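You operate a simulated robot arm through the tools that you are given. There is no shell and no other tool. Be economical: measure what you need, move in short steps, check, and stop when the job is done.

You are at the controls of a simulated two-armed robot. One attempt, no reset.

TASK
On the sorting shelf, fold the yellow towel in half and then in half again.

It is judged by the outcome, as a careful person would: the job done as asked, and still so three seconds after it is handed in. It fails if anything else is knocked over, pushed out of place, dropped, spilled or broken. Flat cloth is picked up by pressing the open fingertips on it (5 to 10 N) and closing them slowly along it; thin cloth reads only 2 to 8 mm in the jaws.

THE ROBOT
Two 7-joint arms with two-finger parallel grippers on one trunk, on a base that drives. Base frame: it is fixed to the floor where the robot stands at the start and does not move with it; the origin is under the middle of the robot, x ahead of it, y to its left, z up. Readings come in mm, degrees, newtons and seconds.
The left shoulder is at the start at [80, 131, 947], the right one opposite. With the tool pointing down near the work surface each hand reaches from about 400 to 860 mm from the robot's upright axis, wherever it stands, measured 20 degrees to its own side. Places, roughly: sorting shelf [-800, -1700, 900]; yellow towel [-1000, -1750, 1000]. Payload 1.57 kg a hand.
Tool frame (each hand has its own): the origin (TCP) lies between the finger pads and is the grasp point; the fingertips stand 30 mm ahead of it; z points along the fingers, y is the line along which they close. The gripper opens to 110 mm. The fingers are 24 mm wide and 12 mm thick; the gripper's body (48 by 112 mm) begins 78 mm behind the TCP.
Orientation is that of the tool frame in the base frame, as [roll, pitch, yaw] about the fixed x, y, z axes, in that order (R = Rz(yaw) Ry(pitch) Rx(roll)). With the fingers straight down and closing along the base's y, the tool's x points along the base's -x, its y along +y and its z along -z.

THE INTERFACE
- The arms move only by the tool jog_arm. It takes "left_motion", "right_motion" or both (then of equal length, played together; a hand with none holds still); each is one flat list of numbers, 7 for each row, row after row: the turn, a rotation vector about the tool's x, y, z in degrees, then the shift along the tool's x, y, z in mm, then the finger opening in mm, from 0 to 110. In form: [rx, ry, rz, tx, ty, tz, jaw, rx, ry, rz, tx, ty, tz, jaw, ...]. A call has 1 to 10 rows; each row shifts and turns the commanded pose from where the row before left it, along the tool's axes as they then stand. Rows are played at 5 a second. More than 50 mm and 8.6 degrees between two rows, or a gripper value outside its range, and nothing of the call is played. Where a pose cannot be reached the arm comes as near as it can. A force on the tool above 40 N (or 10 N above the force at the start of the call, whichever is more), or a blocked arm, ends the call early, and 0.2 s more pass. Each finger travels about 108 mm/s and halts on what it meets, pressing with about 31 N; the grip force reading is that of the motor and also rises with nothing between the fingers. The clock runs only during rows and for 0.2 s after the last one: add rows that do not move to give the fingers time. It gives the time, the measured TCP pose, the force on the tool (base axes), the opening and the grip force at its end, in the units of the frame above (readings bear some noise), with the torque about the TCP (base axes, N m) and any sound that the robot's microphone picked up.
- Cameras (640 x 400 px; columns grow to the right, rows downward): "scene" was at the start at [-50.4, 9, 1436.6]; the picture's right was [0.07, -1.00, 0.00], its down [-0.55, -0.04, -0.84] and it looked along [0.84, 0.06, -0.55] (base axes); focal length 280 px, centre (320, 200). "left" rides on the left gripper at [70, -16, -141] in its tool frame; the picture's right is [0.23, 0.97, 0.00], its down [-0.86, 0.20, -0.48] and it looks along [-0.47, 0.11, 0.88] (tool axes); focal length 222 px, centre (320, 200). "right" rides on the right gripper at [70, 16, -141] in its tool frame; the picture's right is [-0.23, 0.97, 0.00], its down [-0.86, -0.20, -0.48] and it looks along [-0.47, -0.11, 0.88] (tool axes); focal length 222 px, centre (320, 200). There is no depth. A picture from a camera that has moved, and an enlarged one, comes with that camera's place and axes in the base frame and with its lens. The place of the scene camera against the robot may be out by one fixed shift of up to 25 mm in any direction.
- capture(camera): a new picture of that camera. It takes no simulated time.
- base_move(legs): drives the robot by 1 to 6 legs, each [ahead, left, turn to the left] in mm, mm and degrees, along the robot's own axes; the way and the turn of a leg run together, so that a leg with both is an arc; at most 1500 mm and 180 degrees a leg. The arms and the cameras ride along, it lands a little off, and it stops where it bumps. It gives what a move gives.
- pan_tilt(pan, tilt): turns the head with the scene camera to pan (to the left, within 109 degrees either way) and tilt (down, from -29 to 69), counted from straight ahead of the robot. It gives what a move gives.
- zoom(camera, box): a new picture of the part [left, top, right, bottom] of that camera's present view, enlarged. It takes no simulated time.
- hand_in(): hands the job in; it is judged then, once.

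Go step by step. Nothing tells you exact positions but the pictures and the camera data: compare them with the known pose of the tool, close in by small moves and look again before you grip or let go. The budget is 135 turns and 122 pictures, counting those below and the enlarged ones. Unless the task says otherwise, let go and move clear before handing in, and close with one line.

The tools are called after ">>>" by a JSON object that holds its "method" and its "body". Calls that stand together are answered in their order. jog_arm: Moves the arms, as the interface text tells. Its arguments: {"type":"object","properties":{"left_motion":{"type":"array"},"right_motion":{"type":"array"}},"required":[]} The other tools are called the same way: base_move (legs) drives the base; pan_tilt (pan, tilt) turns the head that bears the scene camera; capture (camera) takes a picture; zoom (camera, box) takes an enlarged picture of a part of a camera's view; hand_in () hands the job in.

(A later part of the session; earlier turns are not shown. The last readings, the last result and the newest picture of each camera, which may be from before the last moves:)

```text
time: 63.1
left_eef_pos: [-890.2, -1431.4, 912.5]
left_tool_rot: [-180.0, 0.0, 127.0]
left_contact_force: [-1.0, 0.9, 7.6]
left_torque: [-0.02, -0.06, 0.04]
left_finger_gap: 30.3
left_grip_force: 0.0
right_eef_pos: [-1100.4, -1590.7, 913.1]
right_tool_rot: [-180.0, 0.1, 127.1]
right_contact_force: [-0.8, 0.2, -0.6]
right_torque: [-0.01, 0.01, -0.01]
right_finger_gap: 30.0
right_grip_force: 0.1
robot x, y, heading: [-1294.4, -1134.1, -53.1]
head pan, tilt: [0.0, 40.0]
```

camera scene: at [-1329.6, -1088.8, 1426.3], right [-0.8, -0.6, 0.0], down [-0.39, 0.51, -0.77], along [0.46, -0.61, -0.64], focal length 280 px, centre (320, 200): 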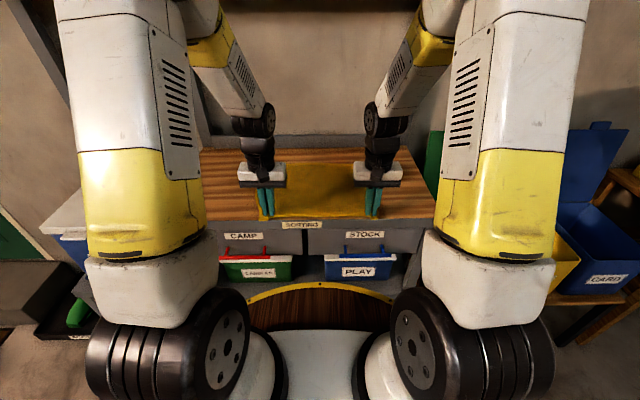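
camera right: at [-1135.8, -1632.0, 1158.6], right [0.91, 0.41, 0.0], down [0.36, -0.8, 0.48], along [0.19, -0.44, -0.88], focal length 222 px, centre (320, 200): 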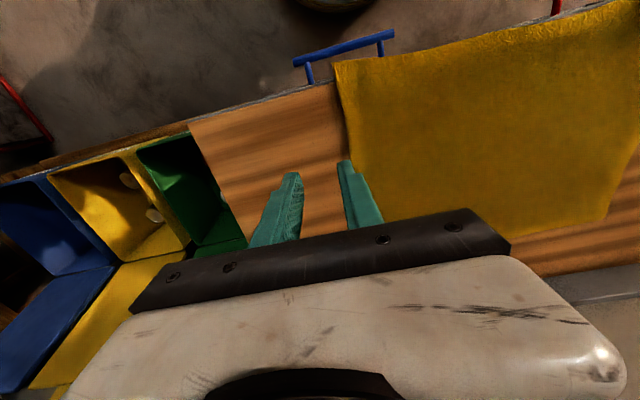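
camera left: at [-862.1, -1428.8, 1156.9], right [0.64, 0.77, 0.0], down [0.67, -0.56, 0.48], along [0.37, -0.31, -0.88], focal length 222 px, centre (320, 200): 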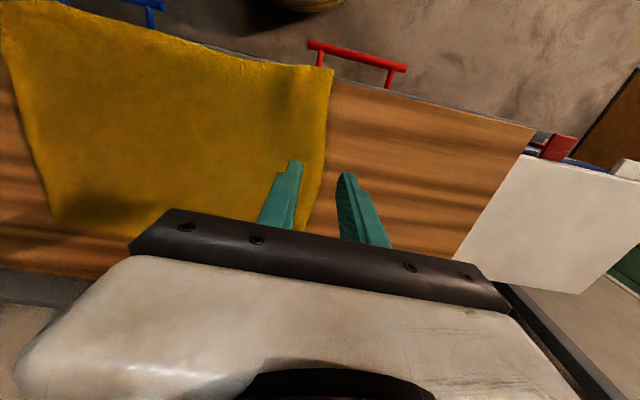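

Left is in contact (7.6 N); the right fingertips seem to hang just off the table edge. I lift the right slightly, move it 10 mm ahead and lower again.

>>> {"method": "jog_arm", "body": {"right_motion": [0, 0, 0, 0, 0, -6, 30, 0, 0, 0, -10, 0, 0, 30, 0, 0, 0, 0, 0, 3, 30, 0, 0, 0, 0, 0, 2, 30, 0, 0, 0, 0, 0, 0, 30]}}

>>> {"method": "zoom", "body": {"camera": "right", "box": [160, 80, 480, 280]}}

```text
time: 64.3
left_eef_pos: [-889.3, -1432.7, 911.6]
left_tool_rot: [-179.9, 0.0, 127.1]
left_contact_force: [-1.2, 0.0, 8.2]
left_torque: [-0.06, -0.06, -0.03]
left_finger_gap: 29.9
left_grip_force: 0.2
right_eef_pos: [-1094.8, -1598.1, 912.4]
right_tool_rot: [180.0, 0.0, 127.0]
right_contact_force: [-1.3, -0.1, 4.0]
right_torque: [-0.04, 0.04, 0.02]
right_finger_gap: 30.2
right_grip_force: 0.1
robot x, y, heading: [-1298.0, -1136.6, -52.9]
head pan, tilt: [0.0, 40.0]
```

```text
2.00 times, centred on (320, 180) of right
camera zoom: at [-1123.1, -1532.8, 1054.0], right [0.91, 0.41, 0.0], down [0.36, -0.8, 0.48], along [0.19, -0.44, -0.88], focal length 444 px, centre (320, 240)
```

zoom: 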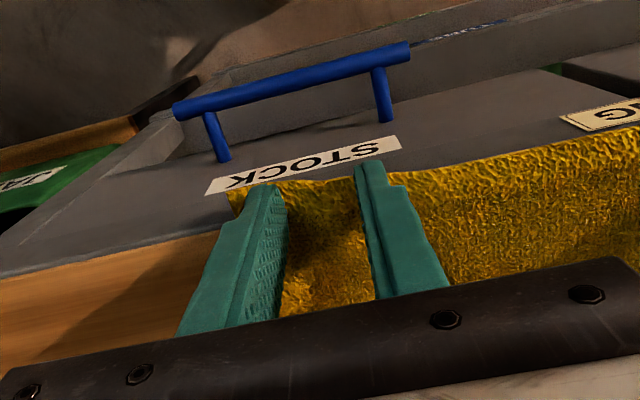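

Both in contact. Close slowly.

>>> {"method": "jog_arm", "body": {"left_motion": [0, 0, 0, 0, 0, 0, 26, 0, 0, 0, 0, 0, 0, 22, 0, 0, 0, 0, 0, 0, 18, 0, 0, 0, 0, 0, 0, 14, 0, 0, 0, 0, 0, 0, 10, 0, 0, 0, 0, 0, 0, 6, 0, 0, 0, 0, 0, 0, 2, 0, 0, 0, 0, 0, 0, 0, 0, 0, 0, 0, 0, 0, 0], "right_motion": [0, 0, 0, 0, 0, 0.7, 26, 0, 0, 0, 0, 0, 0, 22, 0, 0, 0, 0, 0, 0, 18, 0, 0, 0, 0, 0, 0, 14, 0, 0, 0, 0, 0, 0, 10, 0, 0, 0, 0, 0, 0, 6, 0, 0, 0, 0, 0, 0, 2, 0, 0, 0, 0, 0, 0, 0, 0, 0, 0, 0, 0, 0, 0]}}

>>> {"method": "zoom", "body": {"camera": "left", "box": [160, 80, 480, 280]}}

>>> {"method": "zoom", "body": {"camera": "right", "box": [160, 80, 480, 280]}}

```text
time: 66.3
left_eef_pos: [-891.1, -1432.5, 911.6]
left_tool_rot: [180.0, 0.0, 127.0]
left_contact_force: [-3.6, -2.4, 5.8]
left_torque: [-0.13, 0.06, -0.07]
left_finger_gap: 3.5
left_grip_force: 24.0
right_eef_pos: [-1094.5, -1597.8, 912.5]
right_tool_rot: [-180.0, 0.1, 127.1]
right_contact_force: [2.7, 3.6, 10.6]
right_torque: [-0.03, -0.14, 0.03]
right_finger_gap: 3.9
right_grip_force: 24.9
robot x, y, heading: [-1295.4, -1137.0, -53.0]
head pan, tilt: [0.0, 40.0]
```

```text
2.00 times, centred on (320, 180) of left
camera zoom: at [-944.4, -1386.2, 1055.0], right [0.64, 0.77, 0.0], down [0.67, -0.56, 0.48], along [0.37, -0.31, -0.88], focal length 444 px, centre (320, 240)
```

zoom: 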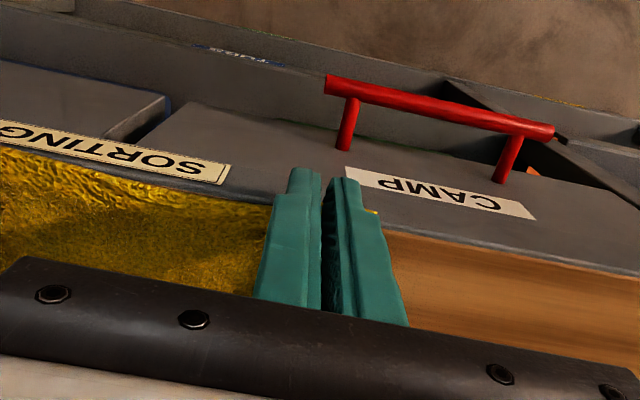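

```text
2.00 times, centred on (320, 180) of right
camera zoom: at [-1122.6, -1532.1, 1053.1], right [0.91, 0.41, 0.0], down [0.36, -0.8, 0.48], along [0.19, -0.44, -0.88], focal length 444 px, centre (320, 240)
```

zoom: 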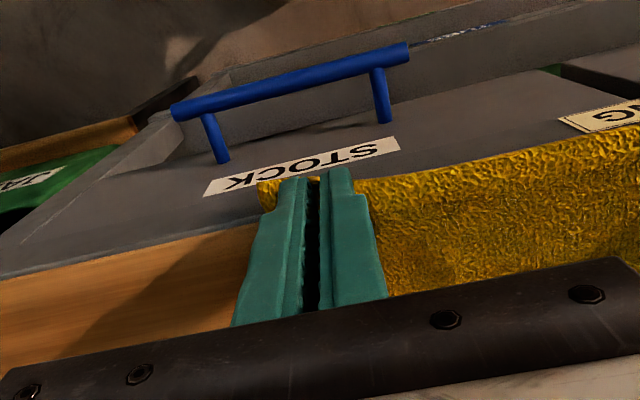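

Good grip with only a narrow strip held. Rising half of the arc.

>>> {"method": "jog_arm", "body": {"left_motion": [0, 0, 0, -1.7, 0.5, -18.5, 0, 0, 0, 0, -4.9, 0.5, -18, 0, 0, 0, 0, -8.1, 0.5, -17.1, 0, 0, 0, 0, -11.1, 0.5, -15.8, 0, 0, 0, 0, -13.8, 0.5, -14.1, 0, 0, 0, 0, -16.1, 0.5, -12, 0, 0, 0, 0, -18.1, 0.5, -9.8, 0, 0, 0, 0, -19.6, 0.5, -7.1, 0, 0, 0, 0, -20.6, 0.5, -4.3, 0, 0, 0, 0, -21.1, 0.5, -1.5, 0], "right_motion": [0, 0, 0, -1.6, -0.5, -18.5, 0, 0, 0, 0, -4.6, -0.5, -18, 0, 0, 0, 0, -7.6, -0.5, -17.1, 0, 0, 0, 0, -10.4, -0.5, -15.8, 0, 0, 0, 0, -12.9, -0.5, -14.1, 0, 0, 0, 0, -15.1, -0.5, -12, 0, 0, 0, 0, -17, -0.5, -9.8, 0, 0, 0, 0, -18.4, -0.5, -7.1, 0, 0, 0, 0, -19.3, -0.5, -4.3, 0, 0, 0, 0, -19.8, -0.5, -1.5, 0]}}

>>> {"method": "zoom", "body": {"camera": "scene", "box": [220, 110, 420, 235]}}

```text
time: 68.5
left_eef_pos: [-805.2, -1539.7, 1030.8]
left_tool_rot: [-179.9, 0.0, 127.0]
left_contact_force: [-8.6, -6.7, -0.2]
left_torque: [-0.23, 0.26, -0.1]
left_finger_gap: 3.6
left_grip_force: 24.7
right_eef_pos: [-1023.1, -1702.8, 1028.7]
right_tool_rot: [179.8, 0.0, 127.1]
right_contact_force: [8.2, 6.7, -0.1]
right_torque: [0.19, -0.29, 0.11]
right_finger_gap: 4.0
right_grip_force: 24.4
robot x, y, heading: [-1298.9, -1135.7, -53.2]
head pan, tilt: [0.0, 40.0]
```

```text
3.20 times, centred on (320, 172) of scene
camera zoom: at [-1329.8, -1088.5, 1426.2], right [-0.8, -0.6, 0.0], down [-0.39, 0.51, -0.77], along [0.46, -0.61, -0.64], focal length 894 px, centre (320, 288)
```

zoom: 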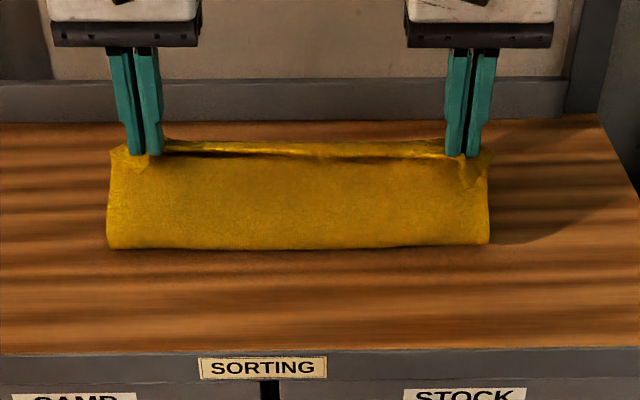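

Fold is clean. Tilt the hands 15° back (fingers toward me) so the edge lies over naturally, then the falling half, stopping ~15 mm above.

>>> {"method": "jog_arm", "body": {"left_motion": [0, 5, 0, 0, 0, 0, 0, 0, 5, 0, 0, 0, 0, 0, 0, 5, 0, 0, 0, 0, 0, 0, 0, 0, 0, 0, 0, 0], "right_motion": [0, 5, 0, 0, 0, 0, 0, 0, 5, 0, 0, 0, 0, 0, 0, 5, 0, 0, 0, 0, 0, 0, 0, 0, 0, 0, 0, 0]}}

>>> {"method": "jog_arm", "body": {"left_motion": [0, 0, 0, -20.8, 0.3, -4, 0, 0, 0, 0, -21, 0.3, -1.2, 0, 0, 0, 0, -20.8, 0.3, 1.8, 0, 0, 0, 0, -20, 0.3, 4.8, 0, 0, 0, 0, -18.7, 0.3, 7.4, 0, 0, 0, 0, -17, 0.3, 9.9, 0, 0, 0, 0, -14.6, 0.3, 11.6, 0, 0, 0, 0, -11.7, 0.3, 12.4, 0, 0, 0, 0, -7.8, 0.3, 10.3, 0, 0, 0, 0, -3.7, 0.3, 7.3, 0], "right_motion": [0, 0, 0, -19.5, -0.3, -3.7, 0, 0, 0, 0, -19.7, -0.3, -0.9, 0, 0, 0, 0, -19.6, -0.3, 2.1, 0, 0, 0, 0, -18.9, -0.3, 5.1, 0, 0, 0, 0, -17.7, -0.3, 7.7, 0, 0, 0, 0, -16.2, -0.3, 10.1, 0, 0, 0, 0, -13.9, -0.3, 11.8, 0, 0, 0, 0, -11.2, -0.3, 12.5, 0, 0, 0, 0, -7.5, -0.3, 10.4, 0, 0, 0, 0, -3.6, -0.3, 7.3, 0]}}

>>> {"method": "zoom", "body": {"camera": "scene", "box": [220, 110, 420, 235]}}

>>> {"method": "capture", "body": {"camera": "left"}}

>>> {"method": "capture", "body": {"camera": "right"}}

```text
time: 69.5
left_eef_pos: [-803.3, -1537.4, 1031.3]
left_tool_rot: [180.0, -15.1, 127.0]
left_contact_force: [-7.9, -6.4, -0.5]
left_torque: [-0.23, 0.25, -0.01]
left_finger_gap: 3.7
left_grip_force: 24.6
right_eef_pos: [-1021.6, -1702.5, 1031.1]
right_tool_rot: [180.0, -15.2, 127.1]
right_contact_force: [8.2, 6.0, -1.1]
right_torque: [0.17, -0.24, 0.05]
right_finger_gap: 3.8
right_grip_force: 25.0
robot x, y, heading: [-1294.3, -1133.1, -52.8]
head pan, tilt: [0.0, 40.0]
```

```text
time: 71.7
left_eef_pos: [-719.6, -1642.4, 931.6]
left_tool_rot: [-179.9, -15.0, 126.9]
left_contact_force: [-14.0, -10.0, 0.1]
left_torque: [-0.36, 0.48, -0.07]
left_finger_gap: 3.6
left_grip_force: 24.5
right_eef_pos: [-947.7, -1805.4, 932.3]
right_tool_rot: [179.9, -15.0, 127.0]
right_contact_force: [14.3, 10.2, 1.5]
right_torque: [0.28, -0.5, 0.01]
right_finger_gap: 3.8
right_grip_force: 24.0
robot x, y, heading: [-1297.3, -1134.2, -52.8]
head pan, tilt: [0.0, 40.0]
```

```text
3.20 times, centred on (320, 172) of scene
camera zoom: at [-1329.6, -1088.8, 1426.3], right [-0.8, -0.6, 0.0], down [-0.39, 0.51, -0.77], along [0.46, -0.61, -0.64], focal length 894 px, centre (320, 288)
```

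zoom: 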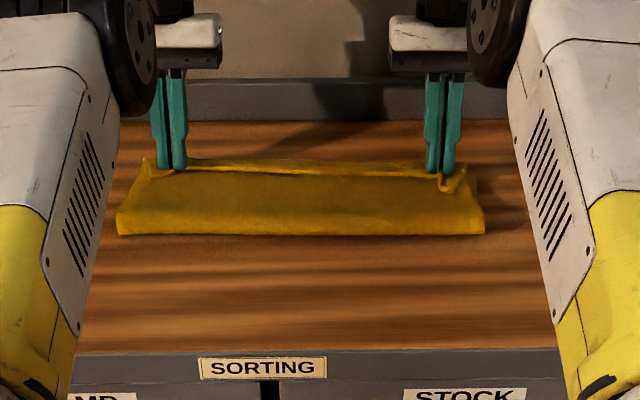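

```text
52 pictures are left
camera left: at [-750.9, -1628.0, 1087.5], right [0.65, 0.76, 0.06], down [0.73, -0.64, 0.24], along [0.22, -0.11, -0.97], focal length 222 px, centre (320, 200)
```

left: 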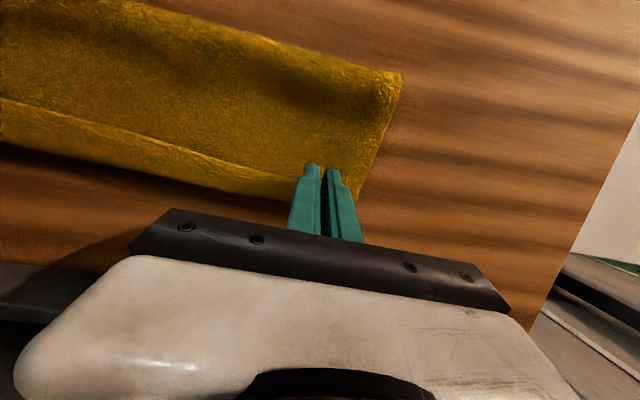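

```text
51 pictures are left
camera right: at [-952.4, -1770.9, 1085.9], right [0.91, 0.41, -0.06], down [0.41, -0.88, 0.24], along [0.05, -0.24, -0.97], focal length 222 px, centre (320, 200)
```

right: 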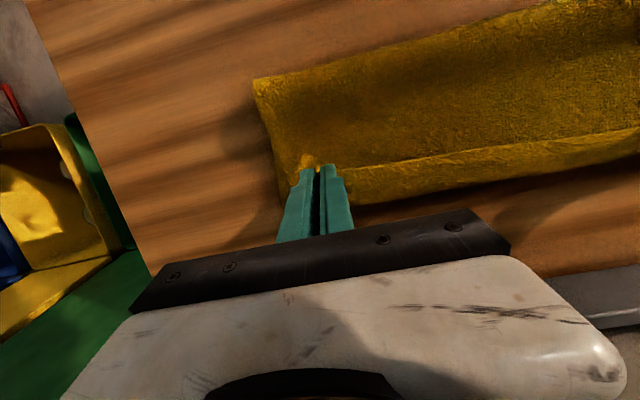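

Hands are ~15 mm above the cloth at the far edge. I open here and let the edge drop freely, then withdraw.

>>> {"method": "jog_arm", "body": {"left_motion": [0, 0, 0, 0, -2, 0, 0, 0, 0, 0, 0, 0, 0, 20, 0, 0, 0, 0, 0, 0, 36, 0, 0, 0, 0, 0, 0, 36, 0, 0, 0, -3, 0, -30, 36, 0, 0, 0, 0, 0, -40, 36, 0, 0, 0, 0, 0, -20, 36, 0, 0, 0, 0, 0, 0, 36], "right_motion": [0, 0, 0, 0, 2, 0, 0, 0, 0, 0, 0, 0, 0, 20, 0, 0, 0, 0, 0, 0, 36, 0, 0, 0, 0, 0, 0, 36, 0, 0, 0, -3, 0, -30, 36, 0, 0, 0, 0, 0, -40, 36, 0, 0, 0, 0, 0, -20, 36, 0, 0, 0, 0, 0, 0, 36]}}

>>> {"method": "zoom", "body": {"camera": "scene", "box": [240, 120, 400, 220]}}

>>> {"method": "capture", "body": {"camera": "left"}}

>>> {"method": "capture", "body": {"camera": "right"}}

```text
time: 73.5
left_eef_pos: [-725.5, -1641.8, 1001.1]
left_tool_rot: [-180.0, -15.0, 127.0]
left_contact_force: [-0.3, 0.4, -0.3]
left_torque: [-0.02, 0.01, 0.01]
left_finger_gap: 36.2
left_grip_force: 0.0
left hand out of reach, approached as far as the arm can: row 5, 6, 7
right_eef_pos: [-945.2, -1808.4, 992.1]
right_tool_rot: [179.9, -15.0, 127.1]
right_contact_force: [-0.3, 0.3, -0.1]
right_torque: [-0.03, 0.0, 0.03]
right_finger_gap: 35.8
right_grip_force: 0.1
right hand out of reach, approached as far as the arm can: row 6, 7
robot x, y, heading: [-1294.3, -1133.9, -53.1]
head pan, tilt: [0.0, 40.0]
```

```text
4.00 times, centred on (320, 170) of scene
camera zoom: at [-1329.4, -1089.0, 1426.3], right [-0.8, -0.6, 0.0], down [-0.39, 0.51, -0.77], along [0.46, -0.61, -0.64], focal length 1118 px, centre (320, 320)
```

zoom: 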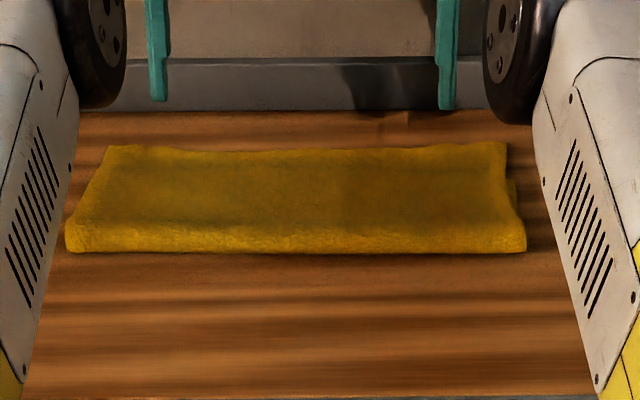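

```text
49 pictures are left
camera left: at [-756.4, -1626.0, 1155.9], right [0.65, 0.76, 0.06], down [0.73, -0.64, 0.24], along [0.22, -0.11, -0.97], focal length 222 px, centre (320, 200)
```

left: 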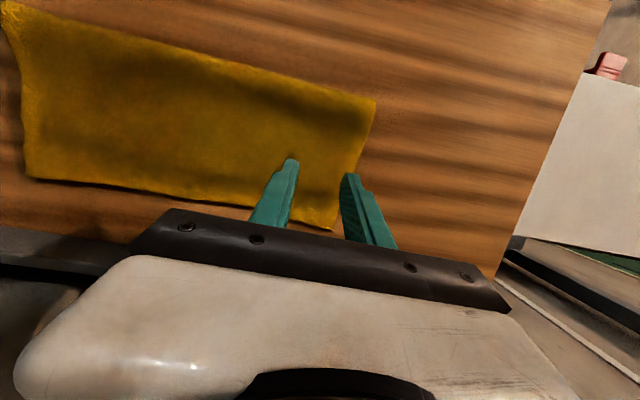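

```text
48 pictures are left
camera right: at [-950.3, -1774.0, 1146.3], right [0.91, 0.41, -0.06], down [0.41, -0.88, 0.24], along [0.05, -0.24, -0.97], focal length 222 px, centre (320, 200)
```

right: 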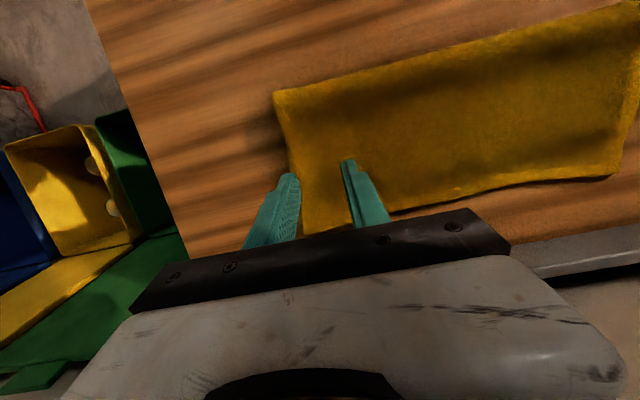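

Excellent: the fold dropped clean, no curled strip. The top edge however overshoots the lower one by about 45 mm (folded depth ~168). I'll regrip the overhanging far edge and re-lay it; first straighten the hands and go above it.

>>> {"method": "jog_arm", "body": {"left_motion": [0, -5, 0, 0, 0, 0, 30, 0, -5, 0, 0, 0, 0, 30, 0, -5, 0, 0, 0, 0, 30, 0, 0, 0, 0, 0, 0, 30], "right_motion": [0, -5, 0, 0, 0, 0, 30, 0, -5, 0, 0, 0, 0, 30, 0, -5, 0, 0, 0, 0, 30, 0, 0, 0, 0, 0, 0, 30]}}

```text
time: 74.5
left_eef_pos: [-725.2, -1641.6, 1001.0]
left_tool_rot: [179.9, 0.0, 127.1]
left_contact_force: [-1.1, 0.6, -1.2]
left_torque: [-0.01, 0.01, 0.04]
left_finger_gap: 30.2
left_grip_force: 0.1
right_eef_pos: [-945.6, -1809.3, 992.2]
right_tool_rot: [180.0, 0.0, 127.0]
right_contact_force: [0.6, -0.3, -0.3]
right_torque: [0.0, -0.01, 0.02]
right_finger_gap: 29.9
right_grip_force: 0.0
robot x, y, heading: [-1295.7, -1135.9, -53.0]
head pan, tilt: [0.0, 40.0]
```

>>> {"method": "jog_arm", "body": {"left_motion": [0, 0, 0, -20, 1.6, 8, 30, 0, 0, 0, -20, 1.6, 14, 30, 0, 0, 0, -20, 1.6, 20, 30, 0, 0, 0, -10, 1.6, 22, 30, 0, 0, 0, 0, 0, 0, 30], "right_motion": [0, 0, 0, -20, -2.5, 6, 30, 0, 0, 0, -20, -2.5, 12, 30, 0, 0, 0, -20, -2.5, 18, 30, 0, 0, 0, -13, -2.5, 20, 30, 0, 0, 0, 0, 0, 0, 30]}}

>>> {"method": "zoom", "body": {"camera": "left", "box": [160, 80, 480, 280]}}

>>> {"method": "zoom", "body": {"camera": "right", "box": [160, 80, 480, 280]}}

```text
time: 75.7
left_eef_pos: [-677.7, -1691.6, 937.0]
left_tool_rot: [-179.9, 0.0, 127.0]
left_contact_force: [-0.4, -0.6, -0.2]
left_torque: [-0.03, -0.03, 0.06]
left_finger_gap: 30.0
left_grip_force: 0.0
right_eef_pos: [-911.1, -1869.8, 934.6]
right_tool_rot: [180.0, 0.0, 127.1]
right_contact_force: [0.3, -0.2, 0.4]
right_torque: [-0.01, 0.02, 0.0]
right_finger_gap: 30.1
right_grip_force: 0.0
right hand out of reach, approached as far as the arm can: row 4
robot x, y, heading: [-1297.4, -1134.4, -52.8]
head pan, tilt: [0.0, 40.0]
```

```text
2.00 times, centred on (320, 180) of left
camera zoom: at [-732.4, -1645.1, 1078.0], right [0.64, 0.77, 0.0], down [0.67, -0.56, 0.48], along [0.37, -0.31, -0.88], focal length 444 px, centre (320, 240)
```

zoom: 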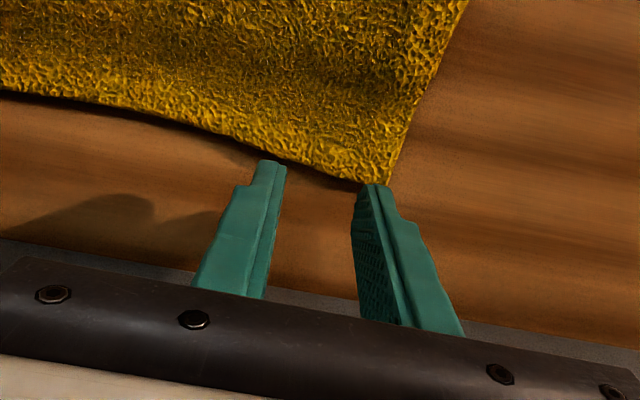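

```text
2.00 times, centred on (320, 180) of right
camera zoom: at [-938.8, -1804.1, 1075.6], right [0.91, 0.41, 0.0], down [0.36, -0.8, 0.48], along [0.19, -0.44, -0.88], focal length 444 px, centre (320, 240)
```

zoom: 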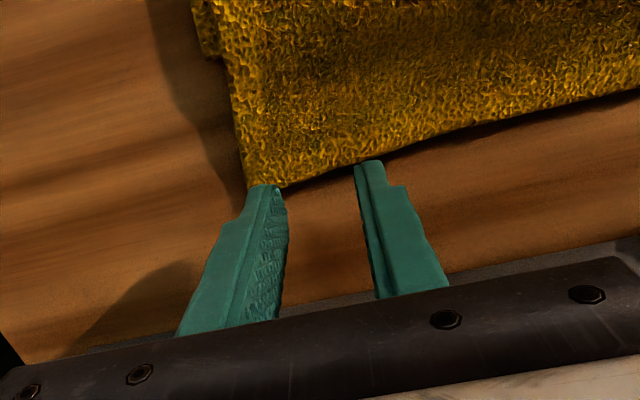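

Move back 6–7 mm for ~11 mm of overlap and descend.

>>> {"method": "jog_arm", "body": {"left_motion": [0, 0, 0, 6, 0, 7, 30, 0, 0, 0, 0, 0, 7, 30, 0, 0, 0, 0, 0, 4, 30, 0, 0, 0, 0, 0, 2.5, 30, 0, 0, 0, 0, 0, 0, 30], "right_motion": [0, 0, 0, 7, 0, 6, 30, 0, 0, 0, 0, 0, 6, 30, 0, 0, 0, 0, 0, 3.5, 30, 0, 0, 0, 0, 0, 2.5, 30, 0, 0, 0, 0, 0, 0, 30]}}

```text
time: 76.9
left_eef_pos: [-681.6, -1687.7, 915.2]
left_tool_rot: [-180.0, 0.0, 127.1]
left_contact_force: [0.4, -0.1, 0.2]
left_torque: [-0.02, 0.01, 0.0]
left_finger_gap: 29.9
left_grip_force: 0.0
right_eef_pos: [-915.3, -1864.8, 918.6]
right_tool_rot: [179.9, 0.2, 127.0]
right_contact_force: [-1.0, 0.0, 0.2]
right_torque: [0.01, 0.01, 0.02]
right_finger_gap: 29.9
right_grip_force: 0.0
robot x, y, heading: [-1298.0, -1136.5, -52.9]
head pan, tilt: [0.0, 40.0]
```

>>> {"method": "jog_arm", "body": {"left_motion": [0, 0, 0, 0, 0, 1, 30, 0, 0, 0, 0, 0, 1, 30, 0, 0, 0, 0, 0, 0, 30], "right_motion": [0, 0, 0, 0, 0, 3, 30, 0, 0, 0, 0, 0, 2, 30, 0, 0, 0, 0, 0, 0, 30]}}

>>> {"method": "zoom", "body": {"camera": "right", "box": [160, 80, 480, 280]}}

```text
time: 77.7
left_eef_pos: [-681.0, -1688.0, 914.0]
left_tool_rot: [180.0, 0.0, 127.2]
left_contact_force: [-1.9, -0.3, 3.8]
left_torque: [0.02, 0.04, -0.02]
left_finger_gap: 30.0
left_grip_force: 0.0
right_eef_pos: [-916.5, -1863.9, 913.7]
right_tool_rot: [-180.0, 0.1, 127.1]
right_contact_force: [1.0, 1.1, 4.2]
right_torque: [0.04, -0.02, 0.0]
right_finger_gap: 29.9
right_grip_force: 0.0
robot x, y, heading: [-1294.9, -1137.1, -53.1]
head pan, tilt: [0.0, 40.0]
```

```text
2.00 times, centred on (320, 180) of right
camera zoom: at [-943.9, -1798.7, 1053.9], right [0.91, 0.41, 0.0], down [0.36, -0.8, 0.48], along [0.19, -0.44, -0.88], focal length 444 px, centre (320, 240)
```

zoom: 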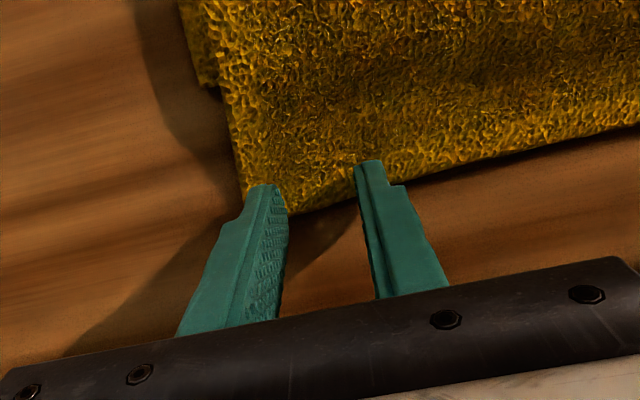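

Both in contact on the single overhanging layer. Press slightly and close slowly.

>>> {"method": "jog_arm", "body": {"left_motion": [0, 0, 0, 0, 0, 1, 30, 0, 0, 0, 0, 0, 0, 26, 0, 0, 0, 0, 0, 0, 22, 0, 0, 0, 0, 0, 0, 18, 0, 0, 0, 0, 0, 0, 14, 0, 0, 0, 0, 0, 0, 10, 0, 0, 0, 0, 0, 0, 6, 0, 0, 0, 0, 0, 0, 2, 0, 0, 0, 0, 0, 0, 0, 0, 0, 0, 0, 0, 0, 0], "right_motion": [0, 0, 0, 0, 0, 1, 30, 0, 0, 0, 0, 0, 0, 26, 0, 0, 0, 0, 0, 0, 22, 0, 0, 0, 0, 0, 0, 18, 0, 0, 0, 0, 0, 0, 14, 0, 0, 0, 0, 0, 0, 10, 0, 0, 0, 0, 0, 0, 6, 0, 0, 0, 0, 0, 0, 2, 0, 0, 0, 0, 0, 0, 0, 0, 0, 0, 0, 0, 0, 0]}}

>>> {"method": "zoom", "body": {"camera": "left", "box": [160, 80, 480, 280]}}

>>> {"method": "zoom", "body": {"camera": "right", "box": [160, 80, 480, 280]}}

```text
time: 79.9
left_eef_pos: [-681.0, -1686.9, 913.2]
left_tool_rot: [179.9, 0.0, 127.0]
left_contact_force: [-4.2, -2.9, 6.3]
left_torque: [-0.04, 0.15, 0.02]
left_finger_gap: 3.6
left_grip_force: 24.9
right_eef_pos: [-916.2, -1864.3, 913.3]
right_tool_rot: [-180.0, -0.1, 127.1]
right_contact_force: [3.5, 2.5, 12.8]
right_torque: [0.13, -0.1, -0.02]
right_finger_gap: 4.0
right_grip_force: 25.2
robot x, y, heading: [-1297.1, -1136.7, -52.9]
head pan, tilt: [0.0, 40.0]
```

```text
2.00 times, centred on (320, 180) of left
camera zoom: at [-736.0, -1641.2, 1055.5], right [0.64, 0.77, 0.0], down [0.67, -0.56, 0.48], along [0.37, -0.31, -0.88], focal length 444 px, centre (320, 240)
```

zoom: 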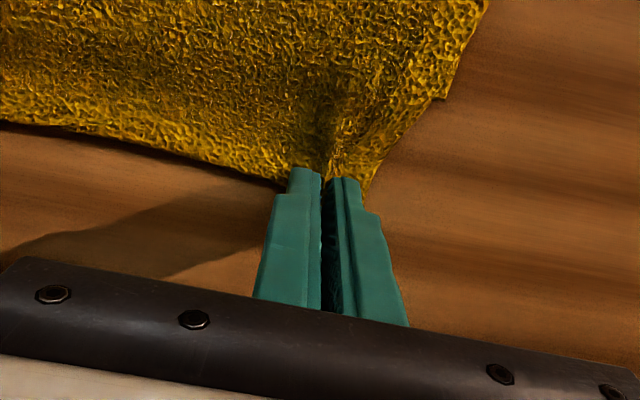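

```text
2.00 times, centred on (320, 180) of right
camera zoom: at [-944.3, -1798.4, 1053.2], right [0.91, 0.41, 0.0], down [0.36, -0.8, 0.48], along [0.2, -0.44, -0.88], focal length 444 px, centre (320, 240)
```

zoom: 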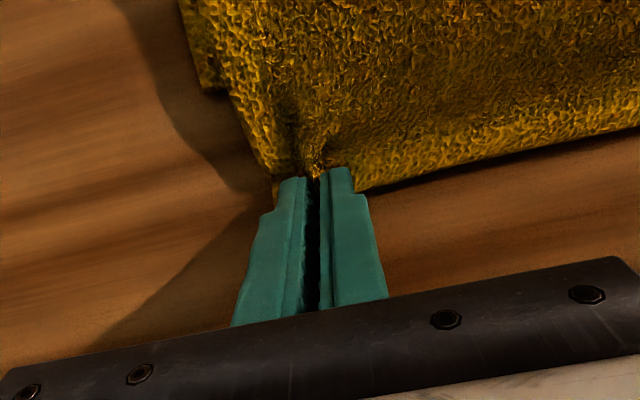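

Single layer gripped on both sides; the lower layer's far edge is at ~763. I lift the edge up and back to vertical to free the crease.

>>> {"method": "jog_arm", "body": {"left_motion": [0, 0, 0, 10, 0, -20, 0, 0, 0, 0, 15, 0, -22, 0, 0, 0, 0, 18, 0, -22, 0, 0, 0, 0, 22, 0, -20, 0, 0, 0, 0, 25, 0, -18, 0, 0, 0, 0, 27, 0, -13, 0, 0, 0, 0, 28, 0, -10, 0, 0, 0, 0, 28, 0, -5, 0, 0, 0, 0, 22, 0, 0, 0, 0, 0, 0, 5, 0, 0, 0], "right_motion": [0, 0, 0, 10, 0, -20, 0, 0, 0, 0, 15, 0, -22, 0, 0, 0, 0, 18, 0, -22, 0, 0, 0, 0, 22, 0, -20, 0, 0, 0, 0, 25, 0, -18, 0, 0, 0, 0, 27, 0, -13, 0, 0, 0, 0, 28, 0, -10, 0, 0, 0, 0, 28, 0, -5, 0, 0, 0, 0, 22, 0, 0, 0, 0, 0, 0, 5, 0, 0, 0]}}

>>> {"method": "zoom", "body": {"camera": "scene", "box": [220, 110, 420, 235]}}

```text
time: 82.1
left_eef_pos: [-802.8, -1528.2, 1042.7]
left_tool_rot: [179.9, 0.0, 127.1]
left_contact_force: [-4.0, -2.0, 0.5]
left_torque: [-0.08, 0.07, 0.1]
left_finger_gap: 3.6
left_grip_force: 24.6
right_eef_pos: [-1036.8, -1704.7, 1042.2]
right_tool_rot: [-179.9, 0.0, 127.1]
right_contact_force: [4.3, 2.7, -0.6]
right_torque: [0.07, -0.1, -0.03]
right_finger_gap: 3.9
right_grip_force: 24.8
robot x, y, heading: [-1298.4, -1137.3, -53.0]
head pan, tilt: [0.0, 40.0]
```

```text
3.20 times, centred on (320, 172) of scene
camera zoom: at [-1329.5, -1088.9, 1426.3], right [-0.8, -0.6, 0.0], down [-0.39, 0.51, -0.77], along [0.46, -0.61, -0.64], focal length 894 px, centre (320, 288)
```

zoom: 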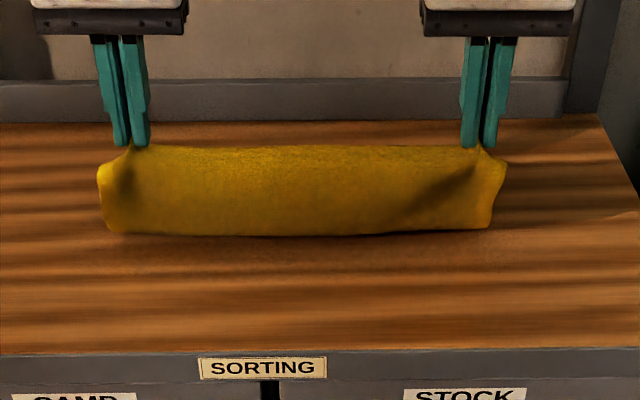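

Now lay it forward and down so the edge lands at ~763.

>>> {"method": "jog_arm", "body": {"left_motion": [0, 0, 0, -22, 0, 3, 0, 0, 0, 0, -21, 0, 5, 0, 0, 0, 0, -20, 0, 8, 0, 0, 0, 0, -19, 0, 11, 0, 0, 0, 0, -17, 0, 13, 0, 0, 0, 0, -15, 0, 15, 0, 0, 0, 0, -13, 0, 17, 0, 0, 0, 0, -10, 0, 17, 0, 0, 0, 0, -8, 0, 16, 0, 0, 0, 0, -4, 0, 12, 0], "right_motion": [0, 0, 0, -22, 0, 3, 0, 0, 0, 0, -21, 0, 5, 0, 0, 0, 0, -20, 0, 8, 0, 0, 0, 0, -19, 0, 11, 0, 0, 0, 0, -17, 0, 13, 0, 0, 0, 0, -15, 0, 15, 0, 0, 0, 0, -13, 0, 17, 0, 0, 0, 0, -10, 0, 17, 0, 0, 0, 0, -8, 0, 16, 0, 0, 0, 0, -4, 0, 12, 0]}}

>>> {"method": "zoom", "body": {"camera": "scene", "box": [220, 110, 420, 235]}}

>>> {"method": "capture", "body": {"camera": "left"}}

```text
time: 84.3
left_eef_pos: [-712.1, -1647.2, 925.3]
left_tool_rot: [180.0, 0.0, 127.1]
left_contact_force: [-4.6, -2.8, 0.5]
left_torque: [-0.11, 0.1, 0.04]
left_finger_gap: 3.7
left_grip_force: 24.8
right_eef_pos: [-946.8, -1823.7, 927.0]
right_tool_rot: [-180.0, -0.1, 127.1]
right_contact_force: [5.0, 3.2, 0.7]
right_torque: [0.07, -0.13, -0.07]
right_finger_gap: 4.0
right_grip_force: 24.7
robot x, y, heading: [-1297.6, -1137.6, -53.0]
head pan, tilt: [0.0, 40.0]
```

```text
3.20 times, centred on (320, 172) of scene
camera zoom: at [-1329.6, -1088.7, 1426.3], right [-0.8, -0.6, 0.0], down [-0.39, 0.51, -0.77], along [0.46, -0.61, -0.64], focal length 894 px, centre (320, 288)
```

zoom: 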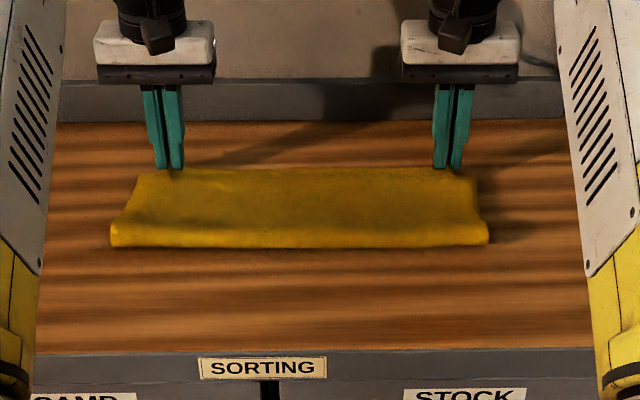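

```text
40 pictures are left
camera left: at [-766.4, -1600.3, 1067.7], right [0.64, 0.77, 0.0], down [0.67, -0.56, 0.48], along [0.37, -0.31, -0.88], focal length 222 px, centre (320, 200)
```

left: 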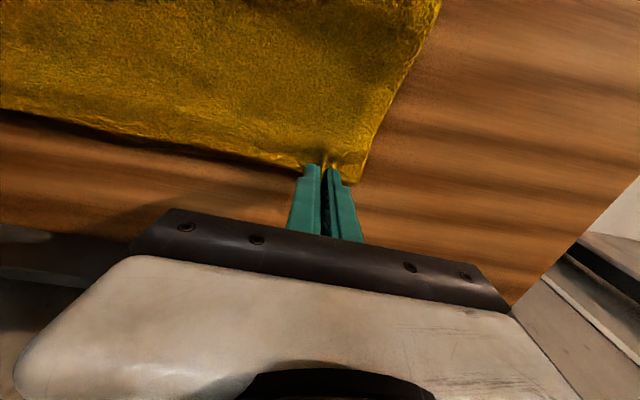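

The edges now match well. Lower a little, open, and withdraw upward.

>>> {"method": "jog_arm", "body": {"left_motion": [0, 0, 0, 0, 0, 4, 0, 0, 0, 0, 0, 0, 3, 0, 0, 0, 0, 0, 0, 0, 20, 0, 0, 0, 0, 0, 0, 36, 0, 0, 0, 0, 0, 0, 36, 0, 0, 0, 0, 0, -30, 36, 0, 0, 0, 0, 20, -40, 36, 0, 0, 0, 0, 30, -20, 36, 0, 0, 0, 20, 30, 0, 36], "right_motion": [0, 0, 0, 0, 0, 4, 0, 0, 0, 0, 0, 0, 3, 0, 0, 0, 0, 0, 0, 0, 20, 0, 0, 0, 0, 0, 0, 36, 0, 0, 0, 0, 0, 0, 36, 0, 0, 0, 0, 0, -30, 36, 0, 0, 0, 0, -20, -40, 36, 0, 0, 0, 0, -30, -20, 36, 0, 0, 0, 20, -30, 0, 36]}}

>>> {"method": "zoom", "body": {"camera": "scene", "box": [240, 120, 400, 220]}}

>>> {"method": "capture", "body": {"camera": "left"}}

>>> {"method": "capture", "body": {"camera": "right"}}

```text
time: 86.3
left_eef_pos: [-660.0, -1581.6, 1005.7]
left_tool_rot: [-180.0, -0.1, 127.0]
left_contact_force: [-0.2, -0.6, -0.6]
left_torque: [0.05, 0.02, 0.02]
left_finger_gap: 35.8
left_grip_force: 0.1
right_eef_pos: [-1021.7, -1856.0, 1009.7]
right_tool_rot: [-180.0, 0.0, 127.1]
right_contact_force: [0.2, -0.7, 0.2]
right_torque: [0.0, 0.02, -0.01]
right_finger_gap: 35.9
right_grip_force: 0.1
robot x, y, heading: [-1294.0, -1133.4, -53.0]
head pan, tilt: [0.0, 40.0]
```

```text
4.00 times, centred on (320, 170) of scene
camera zoom: at [-1329.2, -1089.3, 1426.3], right [-0.8, -0.6, 0.0], down [-0.39, 0.51, -0.77], along [0.46, -0.61, -0.64], focal length 1118 px, centre (320, 320)
```

zoom: 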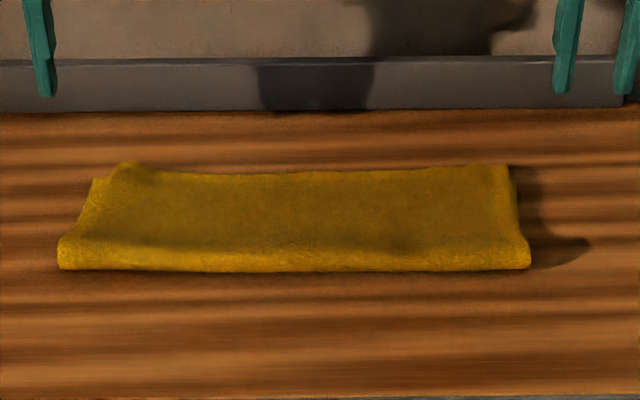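

```text
38 pictures are left
camera left: at [-714.6, -1536.3, 1149.5], right [0.64, 0.77, 0.0], down [0.67, -0.56, 0.48], along [0.37, -0.31, -0.88], focal length 222 px, centre (320, 200)
```

left: 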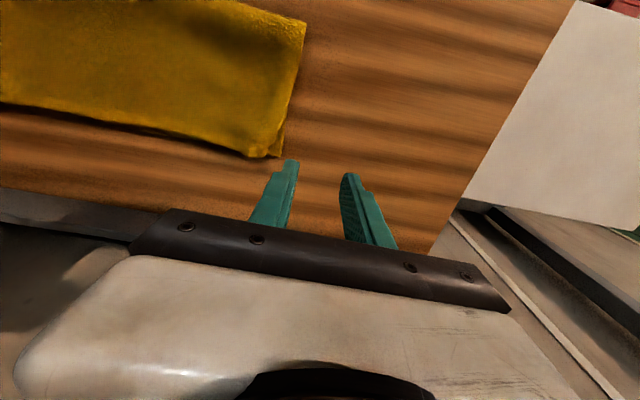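

```text
37 pictures are left
camera right: at [-1050.0, -1790.3, 1150.3], right [0.91, 0.41, 0.0], down [0.36, -0.8, 0.48], along [0.19, -0.44, -0.88], focal length 222 px, centre (320, 200)
```

right: 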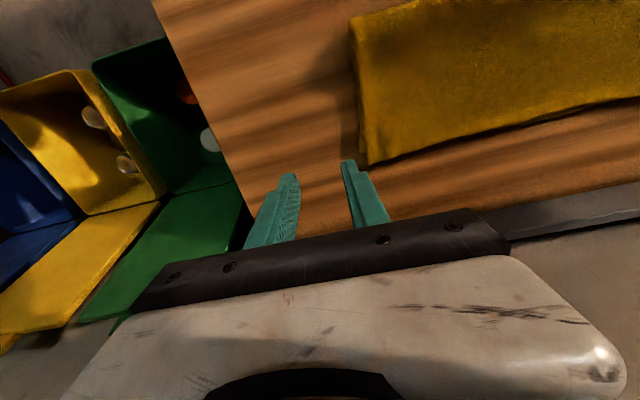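

First fold is neat: towel now 628–770 ahead, from 198 left to 160 right, 142 deep. For the second fold I use the right hand alone on the left short edge, closing along that edge: I turn the right tool 90° and move the left hand out of the way.

>>> {"method": "jog_arm", "body": {"left_motion": [0, 0, 0, 24, 9, -14, 36, 0, 0, 0, 24, 9, -14, 36, 0, 0, 0, 24, 9, -14, 36, 0, 0, 0, 24, 9, -14, 36, 0, 0, 0, 24, 9, -14, 36, 0, 0, 0, 24, 9, -14, 36, 0, 0, 0, 24, 9, -14, 36, 0, 0, 0, 24, 9, -14, 36, 0, 0, 0, 24, 9, -14, 36, 0, 0, 0, 24, 9, -14, 36], "right_motion": [0, 0, 0, 20, 0, -20, 40, 0, 0, 8.5, 0, 0, -10, 40, 0, 0, 8.5, 0, 0, 0, 40, 0, 0, 8.5, 0, 0, 0, 40, 0, 0, 8.5, 0, 0, 0, 40, 0, 0, 8.5, 0, 0, 0, 40, 0, 0, 8.5, 0, 0, 0, 40, 0, 0, 8.5, 0, 0, 0, 40, 0, 0, 8.5, 0, 0, 0, 40, 0, 0, 8.5, 0, 0, 0, 40]}}

```text
time: 88.5
left_eef_pos: [-734.3, -1337.0, 1148.9]
left_tool_rot: [-180.0, -0.1, 127.0]
left_contact_force: [0.0, 0.1, 0.1]
left_torque: [0.05, 0.03, -0.01]
left_finger_gap: 36.1
left_grip_force: 0.1
right_eef_pos: [-1034.4, -1839.6, 1039.0]
right_tool_rot: [179.9, 0.0, 50.5]
right_contact_force: [0.8, -0.7, -1.0]
right_torque: [0.0, 0.04, 0.0]
right_finger_gap: 40.3
right_grip_force: 0.1
robot x, y, heading: [-1297.9, -1134.8, -52.9]
head pan, tilt: [0.0, 40.0]
```

>>> {"method": "jog_arm", "body": {"right_motion": [0, 0, 7.75, 0, 0, 0, 40, 0, 0, 7.75, 0, 0, 0, 40, 0, 0, 0, 40, -4, 0, 40, 0, 0, 0, 40, -4, 0, 40, 0, 0, 0, 40, -4, 0, 40, 0, 0, 0, 40, -4, 0, 40, 0, 0, 0, 40, -4, 0, 40, 0, 0, 0, 40, -4, 0, 40, 0, 0, 0, 40, -4, 0, 40, 0, 0, 0, 40, -4, 0, 40]}}

>>> {"method": "capture", "body": {"camera": "scene"}}

```text
time: 90.7
left_eef_pos: [-733.9, -1339.0, 1148.0]
left_tool_rot: [-179.9, 0.0, 126.9]
left_contact_force: [0.2, -1.1, 0.5]
left_torque: [0.03, -0.01, -0.02]
left_finger_gap: 35.9
left_grip_force: 0.1
right_eef_pos: [-789.1, -1629.8, 1041.3]
right_tool_rot: [179.9, 0.0, 35.0]
right_contact_force: [-0.9, 0.0, -0.1]
right_torque: [-0.01, -0.02, 0.01]
right_finger_gap: 40.0
right_grip_force: 0.1
robot x, y, heading: [-1298.7, -1134.6, -53.0]
head pan, tilt: [0.0, 40.0]
```

```text
36 pictures are left
camera scene: at [-1329.8, -1089.0, 1426.3], right [-0.8, -0.6, 0.0], down [-0.39, 0.51, -0.77], along [0.46, -0.61, -0.64], focal length 280 px, centre (320, 200)
```

scene: 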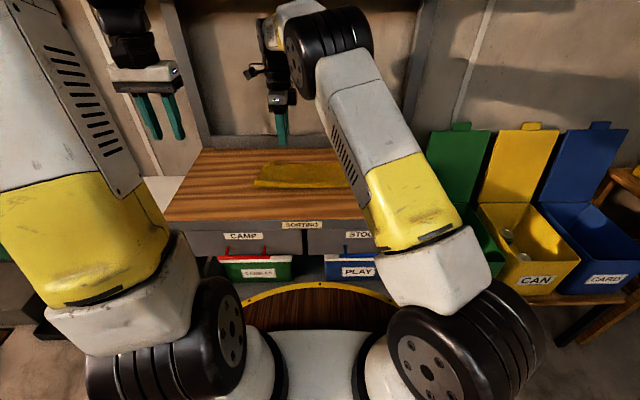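

Good clearance. Continue to above the left edge and lower to z≈955.

>>> {"method": "jog_arm", "body": {"right_motion": [0, 0, 0, 30, -2, 10, 40, 0, 0, 0, 30, -2, 15, 40, 0, 0, 0, 28, -2, 30, 40, 0, 0, 0, 0, 0, 30, 40, 0, 0, 0, 0, 0, 0, 40]}}

>>> {"method": "capture", "body": {"camera": "right"}}

>>> {"method": "zoom", "body": {"camera": "scene", "box": [220, 110, 420, 235]}}

```text
time: 91.9
left_eef_pos: [-734.2, -1337.4, 1149.3]
left_tool_rot: [180.0, 0.0, 127.0]
left_contact_force: [-0.9, 0.4, 0.7]
left_torque: [-0.01, 0.04, 0.01]
left_finger_gap: 36.0
left_grip_force: 0.0
right_eef_pos: [-722.0, -1575.2, 952.2]
right_tool_rot: [-180.0, -0.1, 35.1]
right_contact_force: [-0.2, -0.2, -0.2]
right_torque: [-0.01, 0.0, -0.02]
right_finger_gap: 40.1
right_grip_force: 0.0
robot x, y, heading: [-1297.2, -1135.6, -52.8]
head pan, tilt: [0.0, 40.0]
```

```text
35 pictures are left
camera right: at [-654.4, -1548.2, 1092.4], right [0.37, -0.93, 0.0], down [-0.81, -0.33, 0.48], along [-0.44, -0.18, -0.88], focal length 222 px, centre (320, 200)
```

right: 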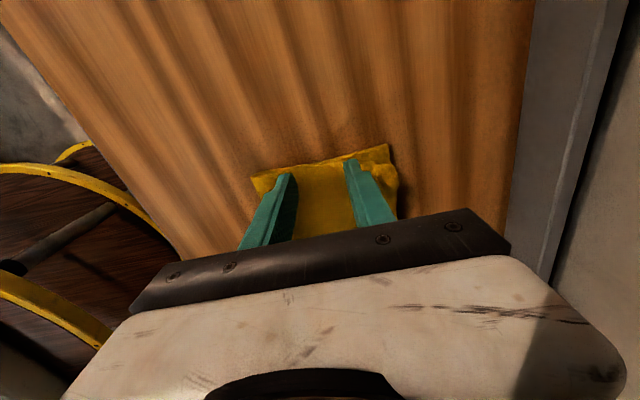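

```text
3.20 times, centred on (320, 172) of scene
camera zoom: at [-1329.5, -1088.8, 1426.3], right [-0.8, -0.6, 0.0], down [-0.39, 0.51, -0.77], along [0.46, -0.61, -0.64], focal length 894 px, centre (320, 288)
```

zoom: 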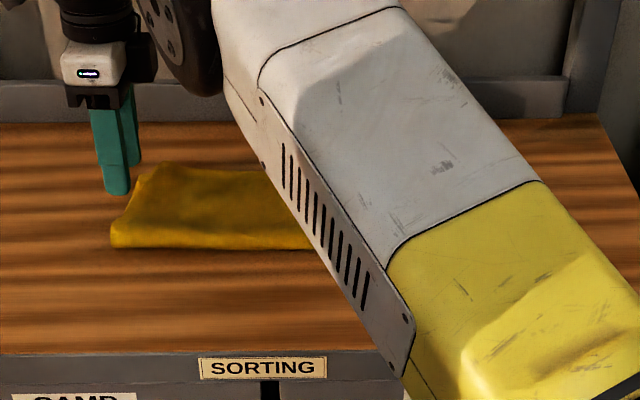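

The gripper is centred on the left short edge with ~13 mm overlap. Descend.

>>> {"method": "jog_arm", "body": {"right_motion": [0, 0, 0, 0, 0, 12, 40, 0, 0, 0, 0, 0, 10, 40, 0, 0, 0, 0, 0, 6, 40, 0, 0, 0, 0, 0, 3, 40, 0, 0, 0, 0, 0, 0, 40]}}

```text
time: 93.1
left_eef_pos: [-732.8, -1337.5, 1147.5]
left_tool_rot: [179.9, 0.0, 127.1]
left_contact_force: [-0.3, -0.3, 0.3]
left_torque: [0.02, -0.01, 0.0]
left_finger_gap: 36.2
left_grip_force: 0.0
right_eef_pos: [-722.7, -1574.2, 921.0]
right_tool_rot: [-180.0, 0.0, 35.2]
right_contact_force: [0.0, -0.3, -0.3]
right_torque: [-0.02, 0.01, -0.02]
right_finger_gap: 40.1
right_grip_force: 0.1
robot x, y, heading: [-1297.2, -1133.7, -52.9]
head pan, tilt: [0.0, 40.0]
```

>>> {"method": "jog_arm", "body": {"right_motion": [0, 0, 0, 0, 0, 2, 40, 0, 0, 0, 0, 0, 2, 40, 0, 0, 0, 0, 0, 1, 40, 0, 0, 0, 0, 0, 0, 40]}}

```text
time: 94.1
left_eef_pos: [-733.0, -1337.2, 1148.1]
left_tool_rot: [-179.9, 0.0, 127.1]
left_contact_force: [-0.3, -1.3, -0.8]
left_torque: [0.01, 0.02, -0.04]
left_finger_gap: 35.9
left_grip_force: 0.1
right_eef_pos: [-723.0, -1573.5, 918.5]
right_tool_rot: [-180.0, 0.0, 35.1]
right_contact_force: [0.1, 0.1, 2.0]
right_torque: [0.01, 0.03, 0.03]
right_finger_gap: 39.8
right_grip_force: 0.1
robot x, y, heading: [-1296.6, -1139.7, -53.3]
head pan, tilt: [0.0, 40.0]
```

>>> {"method": "jog_arm", "body": {"right_motion": [0, 0, 0, 0, 0, 1.5, 40, 0, 0, 0, 0, 0, 0, 40]}}

```text
time: 94.7
left_eef_pos: [-732.4, -1337.7, 1149.0]
left_tool_rot: [179.9, -0.1, 127.0]
left_contact_force: [-0.6, 1.1, 0.0]
left_torque: [-0.02, 0.01, -0.03]
left_finger_gap: 36.2
left_grip_force: 0.1
right_eef_pos: [-722.8, -1574.4, 916.7]
right_tool_rot: [179.9, -0.1, 35.1]
right_contact_force: [0.5, 0.6, 4.6]
right_torque: [0.0, 0.02, 0.03]
right_finger_gap: 40.0
right_grip_force: 0.1
robot x, y, heading: [-1297.1, -1133.5, -52.9]
head pan, tilt: [0.0, 40.0]
```

>>> {"method": "jog_arm", "body": {"right_motion": [0, 0, 0, 0, 0, 1.8, 40, 0, 0, 0, 0, 0, 0, 35, 0, 0, 0, 0, 0, 0, 30, 0, 0, 0, 0, 0, 0, 25, 0, 0, 0, 0, 0, 0, 20, 0, 0, 0, 0, 0, 0, 15, 0, 0, 0, 0, 0, 0, 10, 0, 0, 0, 0, 0, 0, 5, 0, 0, 0, 0, 0, 0, 0, 0, 0, 0, 0, 0, 0, 0]}}

>>> {"method": "zoom", "body": {"camera": "right", "box": [160, 80, 480, 280]}}

```text
time: 96.9
left_eef_pos: [-733.1, -1337.5, 1149.8]
left_tool_rot: [179.9, 0.0, 127.0]
left_contact_force: [-0.4, 0.8, 0.4]
left_torque: [-0.02, 0.02, 0.04]
left_finger_gap: 36.1
left_grip_force: 0.1
right_eef_pos: [-721.8, -1573.9, 916.3]
right_tool_rot: [-180.0, 0.0, 35.1]
right_contact_force: [-0.7, 0.9, 18.3]
right_torque: [-0.01, 0.17, -0.02]
right_finger_gap: 8.4
right_grip_force: 27.5
robot x, y, heading: [-1295.4, -1133.3, -52.9]
head pan, tilt: [0.0, 40.0]
```

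```text
2.00 times, centred on (320, 180) of right
camera zoom: at [-655.4, -1547.0, 1055.4], right [0.37, -0.93, 0.0], down [-0.81, -0.33, 0.48], along [-0.44, -0.18, -0.88], focal length 444 px, centre (320, 240)
```

zoom: 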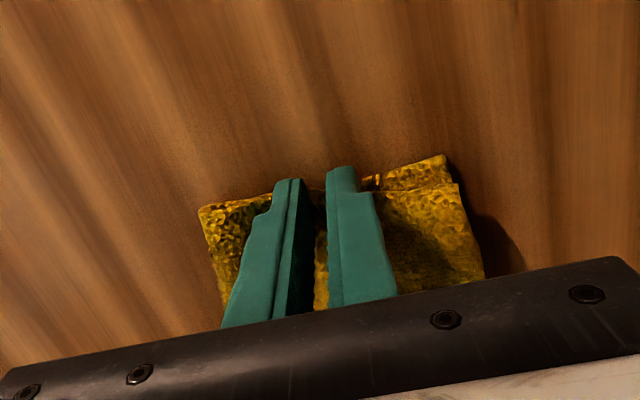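

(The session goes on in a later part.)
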